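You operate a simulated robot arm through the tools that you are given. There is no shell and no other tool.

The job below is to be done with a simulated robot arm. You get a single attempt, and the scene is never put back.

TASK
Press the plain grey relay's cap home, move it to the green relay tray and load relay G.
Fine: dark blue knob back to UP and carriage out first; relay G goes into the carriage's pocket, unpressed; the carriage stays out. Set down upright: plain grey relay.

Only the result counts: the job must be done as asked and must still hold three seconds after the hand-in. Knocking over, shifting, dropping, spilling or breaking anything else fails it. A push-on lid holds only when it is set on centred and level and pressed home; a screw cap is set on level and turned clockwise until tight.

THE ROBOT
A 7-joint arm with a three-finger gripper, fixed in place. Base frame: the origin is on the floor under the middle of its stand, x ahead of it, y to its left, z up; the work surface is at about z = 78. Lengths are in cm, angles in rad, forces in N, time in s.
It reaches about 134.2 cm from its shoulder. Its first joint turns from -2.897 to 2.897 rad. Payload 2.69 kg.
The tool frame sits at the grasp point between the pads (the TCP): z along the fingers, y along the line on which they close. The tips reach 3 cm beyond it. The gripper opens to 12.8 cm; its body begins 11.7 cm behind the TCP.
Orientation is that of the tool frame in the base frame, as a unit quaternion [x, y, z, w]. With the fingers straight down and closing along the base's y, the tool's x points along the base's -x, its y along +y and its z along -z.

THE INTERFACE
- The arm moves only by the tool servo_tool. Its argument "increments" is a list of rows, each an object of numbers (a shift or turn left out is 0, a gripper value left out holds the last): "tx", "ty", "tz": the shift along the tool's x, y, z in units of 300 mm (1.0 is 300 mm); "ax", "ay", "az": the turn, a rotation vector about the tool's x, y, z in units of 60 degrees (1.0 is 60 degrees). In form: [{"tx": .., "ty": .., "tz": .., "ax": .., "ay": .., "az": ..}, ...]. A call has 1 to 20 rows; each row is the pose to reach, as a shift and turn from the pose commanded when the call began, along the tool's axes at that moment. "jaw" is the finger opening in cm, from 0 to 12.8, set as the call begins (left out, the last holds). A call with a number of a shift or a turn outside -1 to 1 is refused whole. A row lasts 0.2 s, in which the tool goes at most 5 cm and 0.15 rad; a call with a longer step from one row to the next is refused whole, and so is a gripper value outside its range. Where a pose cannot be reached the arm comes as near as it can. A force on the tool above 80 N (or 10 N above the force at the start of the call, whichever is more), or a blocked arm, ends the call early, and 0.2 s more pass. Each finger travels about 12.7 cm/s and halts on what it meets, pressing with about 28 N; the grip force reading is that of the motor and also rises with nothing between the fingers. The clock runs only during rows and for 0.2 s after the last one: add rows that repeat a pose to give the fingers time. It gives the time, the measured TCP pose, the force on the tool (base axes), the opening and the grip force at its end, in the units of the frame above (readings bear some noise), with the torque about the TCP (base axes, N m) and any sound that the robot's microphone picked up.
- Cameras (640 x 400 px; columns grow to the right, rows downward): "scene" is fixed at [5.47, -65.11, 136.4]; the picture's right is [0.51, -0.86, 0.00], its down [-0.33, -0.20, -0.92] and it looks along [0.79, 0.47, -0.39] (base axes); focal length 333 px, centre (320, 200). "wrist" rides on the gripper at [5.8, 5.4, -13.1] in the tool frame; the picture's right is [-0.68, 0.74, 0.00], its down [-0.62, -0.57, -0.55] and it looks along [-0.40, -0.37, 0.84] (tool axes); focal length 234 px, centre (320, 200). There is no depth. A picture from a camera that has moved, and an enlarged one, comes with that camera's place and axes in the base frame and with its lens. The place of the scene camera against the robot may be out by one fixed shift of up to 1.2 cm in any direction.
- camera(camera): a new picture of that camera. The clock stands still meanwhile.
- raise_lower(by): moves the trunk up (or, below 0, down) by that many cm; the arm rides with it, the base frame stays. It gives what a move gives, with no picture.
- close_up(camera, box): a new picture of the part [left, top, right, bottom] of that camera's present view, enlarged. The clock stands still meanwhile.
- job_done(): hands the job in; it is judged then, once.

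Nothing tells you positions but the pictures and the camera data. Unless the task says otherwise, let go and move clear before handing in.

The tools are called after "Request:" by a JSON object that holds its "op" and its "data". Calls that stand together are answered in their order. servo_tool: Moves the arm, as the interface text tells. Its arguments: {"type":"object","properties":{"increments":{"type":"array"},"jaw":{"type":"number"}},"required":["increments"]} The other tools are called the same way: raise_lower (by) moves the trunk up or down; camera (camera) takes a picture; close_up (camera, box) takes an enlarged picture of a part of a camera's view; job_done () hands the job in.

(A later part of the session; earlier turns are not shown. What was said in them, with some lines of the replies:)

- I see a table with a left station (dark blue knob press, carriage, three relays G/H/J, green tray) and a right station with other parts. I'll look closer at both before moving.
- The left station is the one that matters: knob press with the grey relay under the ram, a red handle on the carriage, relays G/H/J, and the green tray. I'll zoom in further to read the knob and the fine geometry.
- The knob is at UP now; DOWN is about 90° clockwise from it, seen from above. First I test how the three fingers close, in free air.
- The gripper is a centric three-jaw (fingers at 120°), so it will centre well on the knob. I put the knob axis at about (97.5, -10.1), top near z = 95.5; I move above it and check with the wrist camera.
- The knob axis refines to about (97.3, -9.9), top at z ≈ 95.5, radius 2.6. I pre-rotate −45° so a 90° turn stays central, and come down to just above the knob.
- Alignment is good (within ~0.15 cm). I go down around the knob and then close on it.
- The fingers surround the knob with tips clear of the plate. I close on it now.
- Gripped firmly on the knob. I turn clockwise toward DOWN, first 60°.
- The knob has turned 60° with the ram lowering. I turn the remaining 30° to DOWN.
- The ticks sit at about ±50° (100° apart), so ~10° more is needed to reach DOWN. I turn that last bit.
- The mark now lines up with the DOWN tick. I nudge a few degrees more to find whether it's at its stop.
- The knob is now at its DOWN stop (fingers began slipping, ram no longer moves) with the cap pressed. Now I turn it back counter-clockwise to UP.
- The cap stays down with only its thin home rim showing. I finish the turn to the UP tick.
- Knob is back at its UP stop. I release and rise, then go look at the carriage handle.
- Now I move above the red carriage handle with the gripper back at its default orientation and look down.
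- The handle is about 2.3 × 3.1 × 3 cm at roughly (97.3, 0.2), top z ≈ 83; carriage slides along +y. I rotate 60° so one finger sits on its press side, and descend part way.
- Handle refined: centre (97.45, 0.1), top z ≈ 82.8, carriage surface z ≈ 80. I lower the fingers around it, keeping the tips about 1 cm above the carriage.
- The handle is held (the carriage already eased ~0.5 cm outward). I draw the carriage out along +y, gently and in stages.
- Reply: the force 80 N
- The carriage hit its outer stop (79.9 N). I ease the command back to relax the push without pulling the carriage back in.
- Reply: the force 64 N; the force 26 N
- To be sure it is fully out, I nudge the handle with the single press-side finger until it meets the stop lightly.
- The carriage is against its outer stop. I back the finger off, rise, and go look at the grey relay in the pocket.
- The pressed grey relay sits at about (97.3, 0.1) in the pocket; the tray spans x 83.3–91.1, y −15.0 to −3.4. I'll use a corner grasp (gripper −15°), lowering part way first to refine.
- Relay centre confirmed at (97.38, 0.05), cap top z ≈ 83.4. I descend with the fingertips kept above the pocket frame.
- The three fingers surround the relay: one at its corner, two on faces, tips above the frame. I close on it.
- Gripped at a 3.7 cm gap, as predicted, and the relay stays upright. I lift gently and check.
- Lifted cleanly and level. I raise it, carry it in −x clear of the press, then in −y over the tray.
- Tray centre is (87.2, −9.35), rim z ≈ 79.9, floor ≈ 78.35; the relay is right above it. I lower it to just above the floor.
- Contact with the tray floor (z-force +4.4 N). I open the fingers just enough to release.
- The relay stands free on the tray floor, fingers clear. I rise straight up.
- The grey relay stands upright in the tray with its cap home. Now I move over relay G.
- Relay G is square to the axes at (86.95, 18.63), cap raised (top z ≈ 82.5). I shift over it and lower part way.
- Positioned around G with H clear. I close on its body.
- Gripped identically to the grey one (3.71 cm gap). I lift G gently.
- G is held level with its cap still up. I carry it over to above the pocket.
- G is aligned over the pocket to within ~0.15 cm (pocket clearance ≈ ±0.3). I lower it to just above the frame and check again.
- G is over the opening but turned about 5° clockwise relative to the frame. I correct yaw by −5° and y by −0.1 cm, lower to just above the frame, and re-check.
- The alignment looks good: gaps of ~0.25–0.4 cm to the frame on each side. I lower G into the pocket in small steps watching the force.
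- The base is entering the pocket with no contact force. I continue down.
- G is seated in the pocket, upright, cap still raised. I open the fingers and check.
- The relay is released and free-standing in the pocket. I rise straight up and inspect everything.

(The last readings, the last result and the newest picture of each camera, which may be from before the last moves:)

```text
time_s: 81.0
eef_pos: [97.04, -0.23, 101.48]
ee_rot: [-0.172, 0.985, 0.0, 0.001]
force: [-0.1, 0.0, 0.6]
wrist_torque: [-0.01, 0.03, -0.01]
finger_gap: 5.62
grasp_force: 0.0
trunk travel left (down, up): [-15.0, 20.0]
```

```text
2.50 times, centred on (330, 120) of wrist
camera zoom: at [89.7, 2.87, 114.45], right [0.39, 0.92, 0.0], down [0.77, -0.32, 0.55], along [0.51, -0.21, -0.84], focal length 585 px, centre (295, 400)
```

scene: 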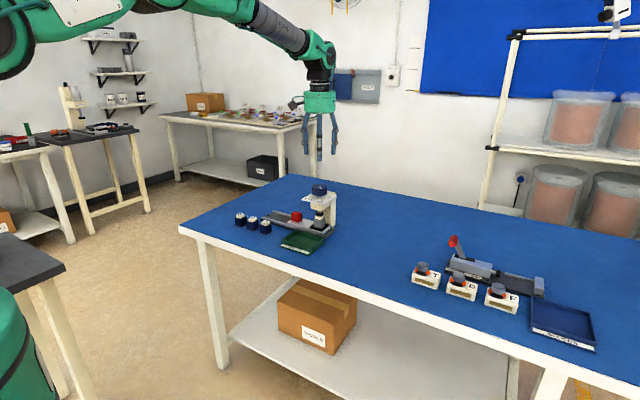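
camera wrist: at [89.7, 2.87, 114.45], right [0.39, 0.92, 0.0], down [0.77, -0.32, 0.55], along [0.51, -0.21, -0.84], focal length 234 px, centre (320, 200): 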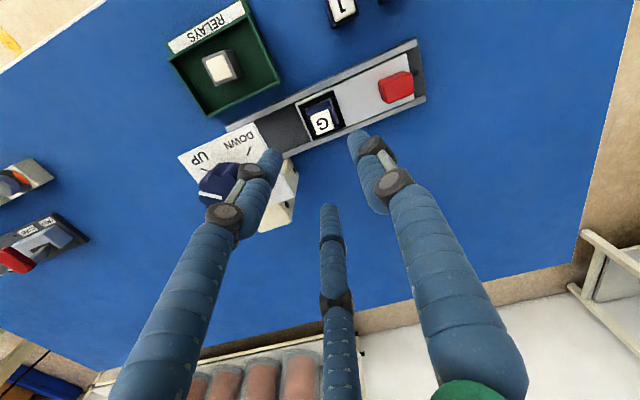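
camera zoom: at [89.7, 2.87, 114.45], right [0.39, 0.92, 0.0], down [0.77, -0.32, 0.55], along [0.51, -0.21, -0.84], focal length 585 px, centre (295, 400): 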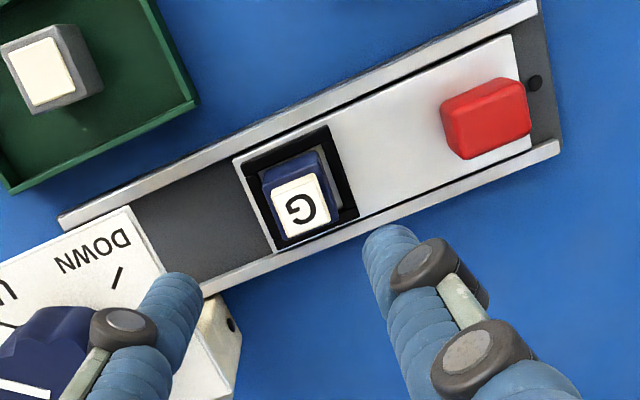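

Request:
{"op": "close_up", "data": {"camera": "scene", "box": [290, 215, 330, 245]}}

Request:
{"op": "close_up", "data": {"camera": "scene", "box": [270, 190, 330, 230]}}

Request:
{"op": "close_up", "data": {"camera": "scene", "box": [292, 178, 342, 210]}}

Request:
{"op": "close_up", "data": {"camera": "wrist", "box": [160, 0, 290, 130]}}

```text
13.33 times, centred on (310, 230) of scene
camera zoom: at [5.47, -65.11, 136.4], right [0.51, -0.86, 0.0], down [-0.33, -0.2, -0.92], along [0.79, 0.47, -0.39], focal length 4437 px, centre (453, -200)
```

zoom: 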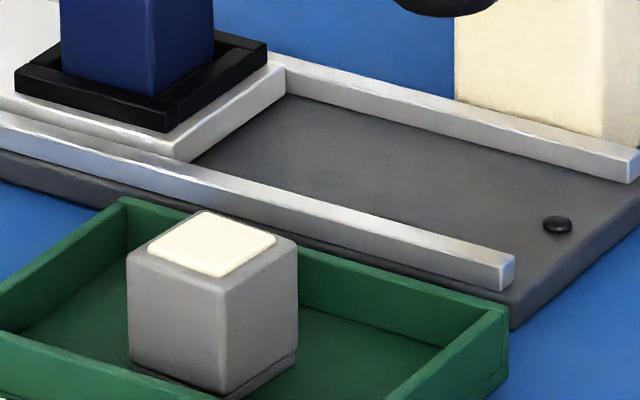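

```text
10.00 times, centred on (300, 210) of scene
camera zoom: at [5.47, -65.11, 136.4], right [0.51, -0.86, 0.0], down [-0.33, -0.2, -0.92], along [0.79, 0.47, -0.39], focal length 3328 px, centre (520, 100)
```

zoom: 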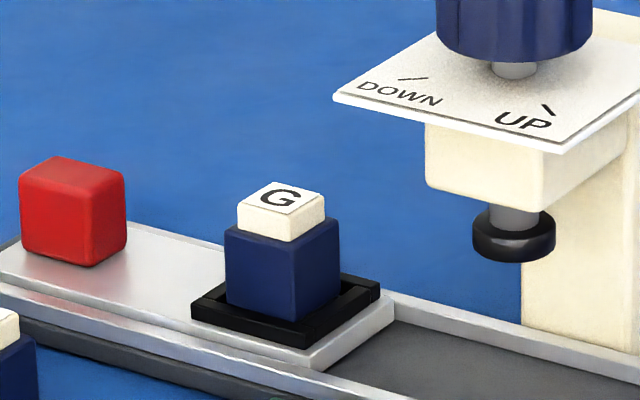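

```text
12.50 times, centred on (317, 194) of scene
camera zoom: at [5.47, -65.11, 136.4], right [0.51, -0.86, 0.0], down [-0.33, -0.2, -0.92], along [0.79, 0.47, -0.39], focal length 4160 px, centre (358, 275)
```

zoom: 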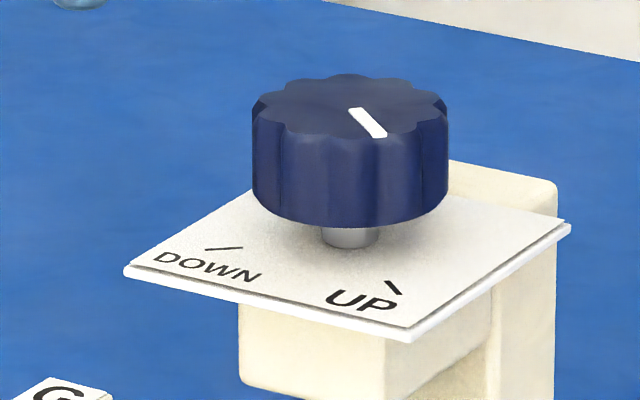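

```text
3.08 times, centred on (225, 65) of wrist
camera zoom: at [89.7, 2.87, 114.45], right [0.39, 0.92, 0.0], down [0.77, -0.32, 0.55], along [0.51, -0.21, -0.84], focal length 720 px, centre (612, 615)
```

zoom: 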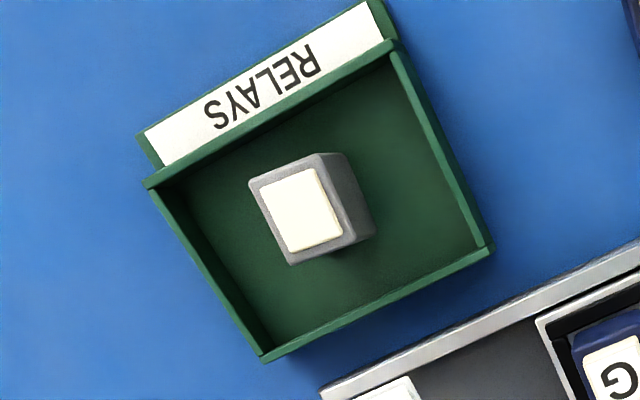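

All is as asked: grey relay upright in the tray with its cap home, knob at UP, carriage at its outer stop, G standing unpressed in the pocket, H and J untouched. I move the arm clear and then hand in.

Request:
{"op": "servo_tool", "data": {"increments": [{"tz": -0.1}, {"tz": -0.2}, {"tz": -0.3}, {"tz": -0.4}, {"tz": -0.4}, {"tz": -0.4}], "jaw": 5.6}}

Request:
{"op": "camera", "data": {"camera": "scene"}}

Request:
{"op": "close_up", "data": {"camera": "scene", "box": [230, 170, 350, 260]}}

```text
time_s: 82.4
eef_pos: [97.19, -0.33, 113.5]
ee_rot: [-0.172, 0.985, 0.0, -0.001]
force: [0.0, 0.1, -0.6]
wrist_torque: [0.04, 0.04, 0.01]
finger_gap: 5.63
grasp_force: 0.1
trunk travel left (down, up): [-15.0, 20.0]
```

```text
taken
```

scene: 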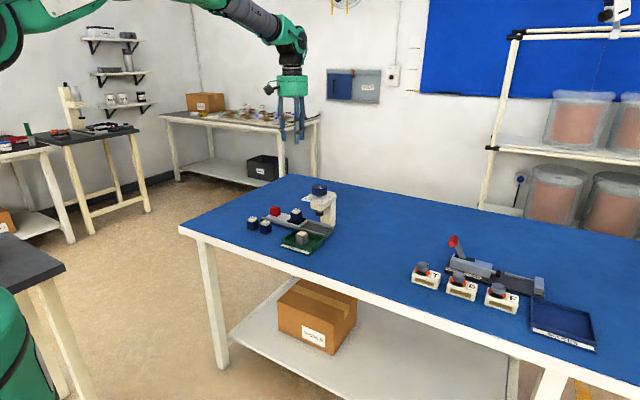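

```text
4.44 times, centred on (290, 215) of scene
camera zoom: at [5.47, -65.11, 136.4], right [0.51, -0.86, 0.0], down [-0.33, -0.2, -0.92], along [0.79, 0.47, -0.39], focal length 1479 px, centre (453, 133)
```

zoom: 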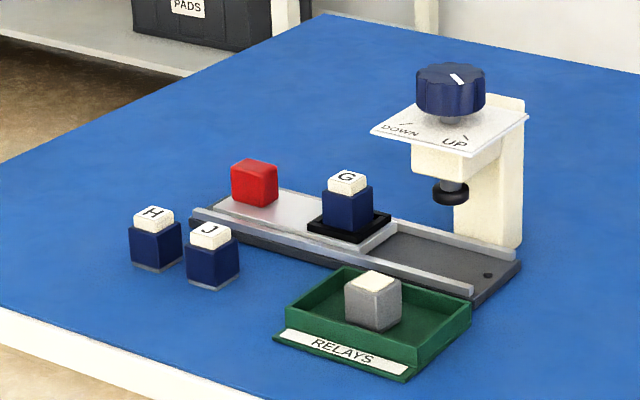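

The arm is clear and the scene is stable in the required final state. I hand the job in.

Request:
{"op": "job_done", "data": {}}

```text
The job is handed in.
```

I see the job finished and handed in; the result of the check has not come back to me.

- **Grey relay:** its cap was pressed by turning the knob to its DOWN stop. It now stands upright in the green tray. The cap still shows a thin rim of about 0.2 cm, level all round, and I heard no click. I take that as fully home because the ram reached the end of its travel.
- **Knob:** the dark blue knob is back at its UP stop.
- **Carriage:** it is drawn out against its outer stop, and its position looked unchanged after G went in.
- **Relay G:** it stands upright in the carriage pocket with its cap still raised.
- **Everything else:** relays H and J, the tray and the right-hand station look untouched, and the arm is clear above the bench.
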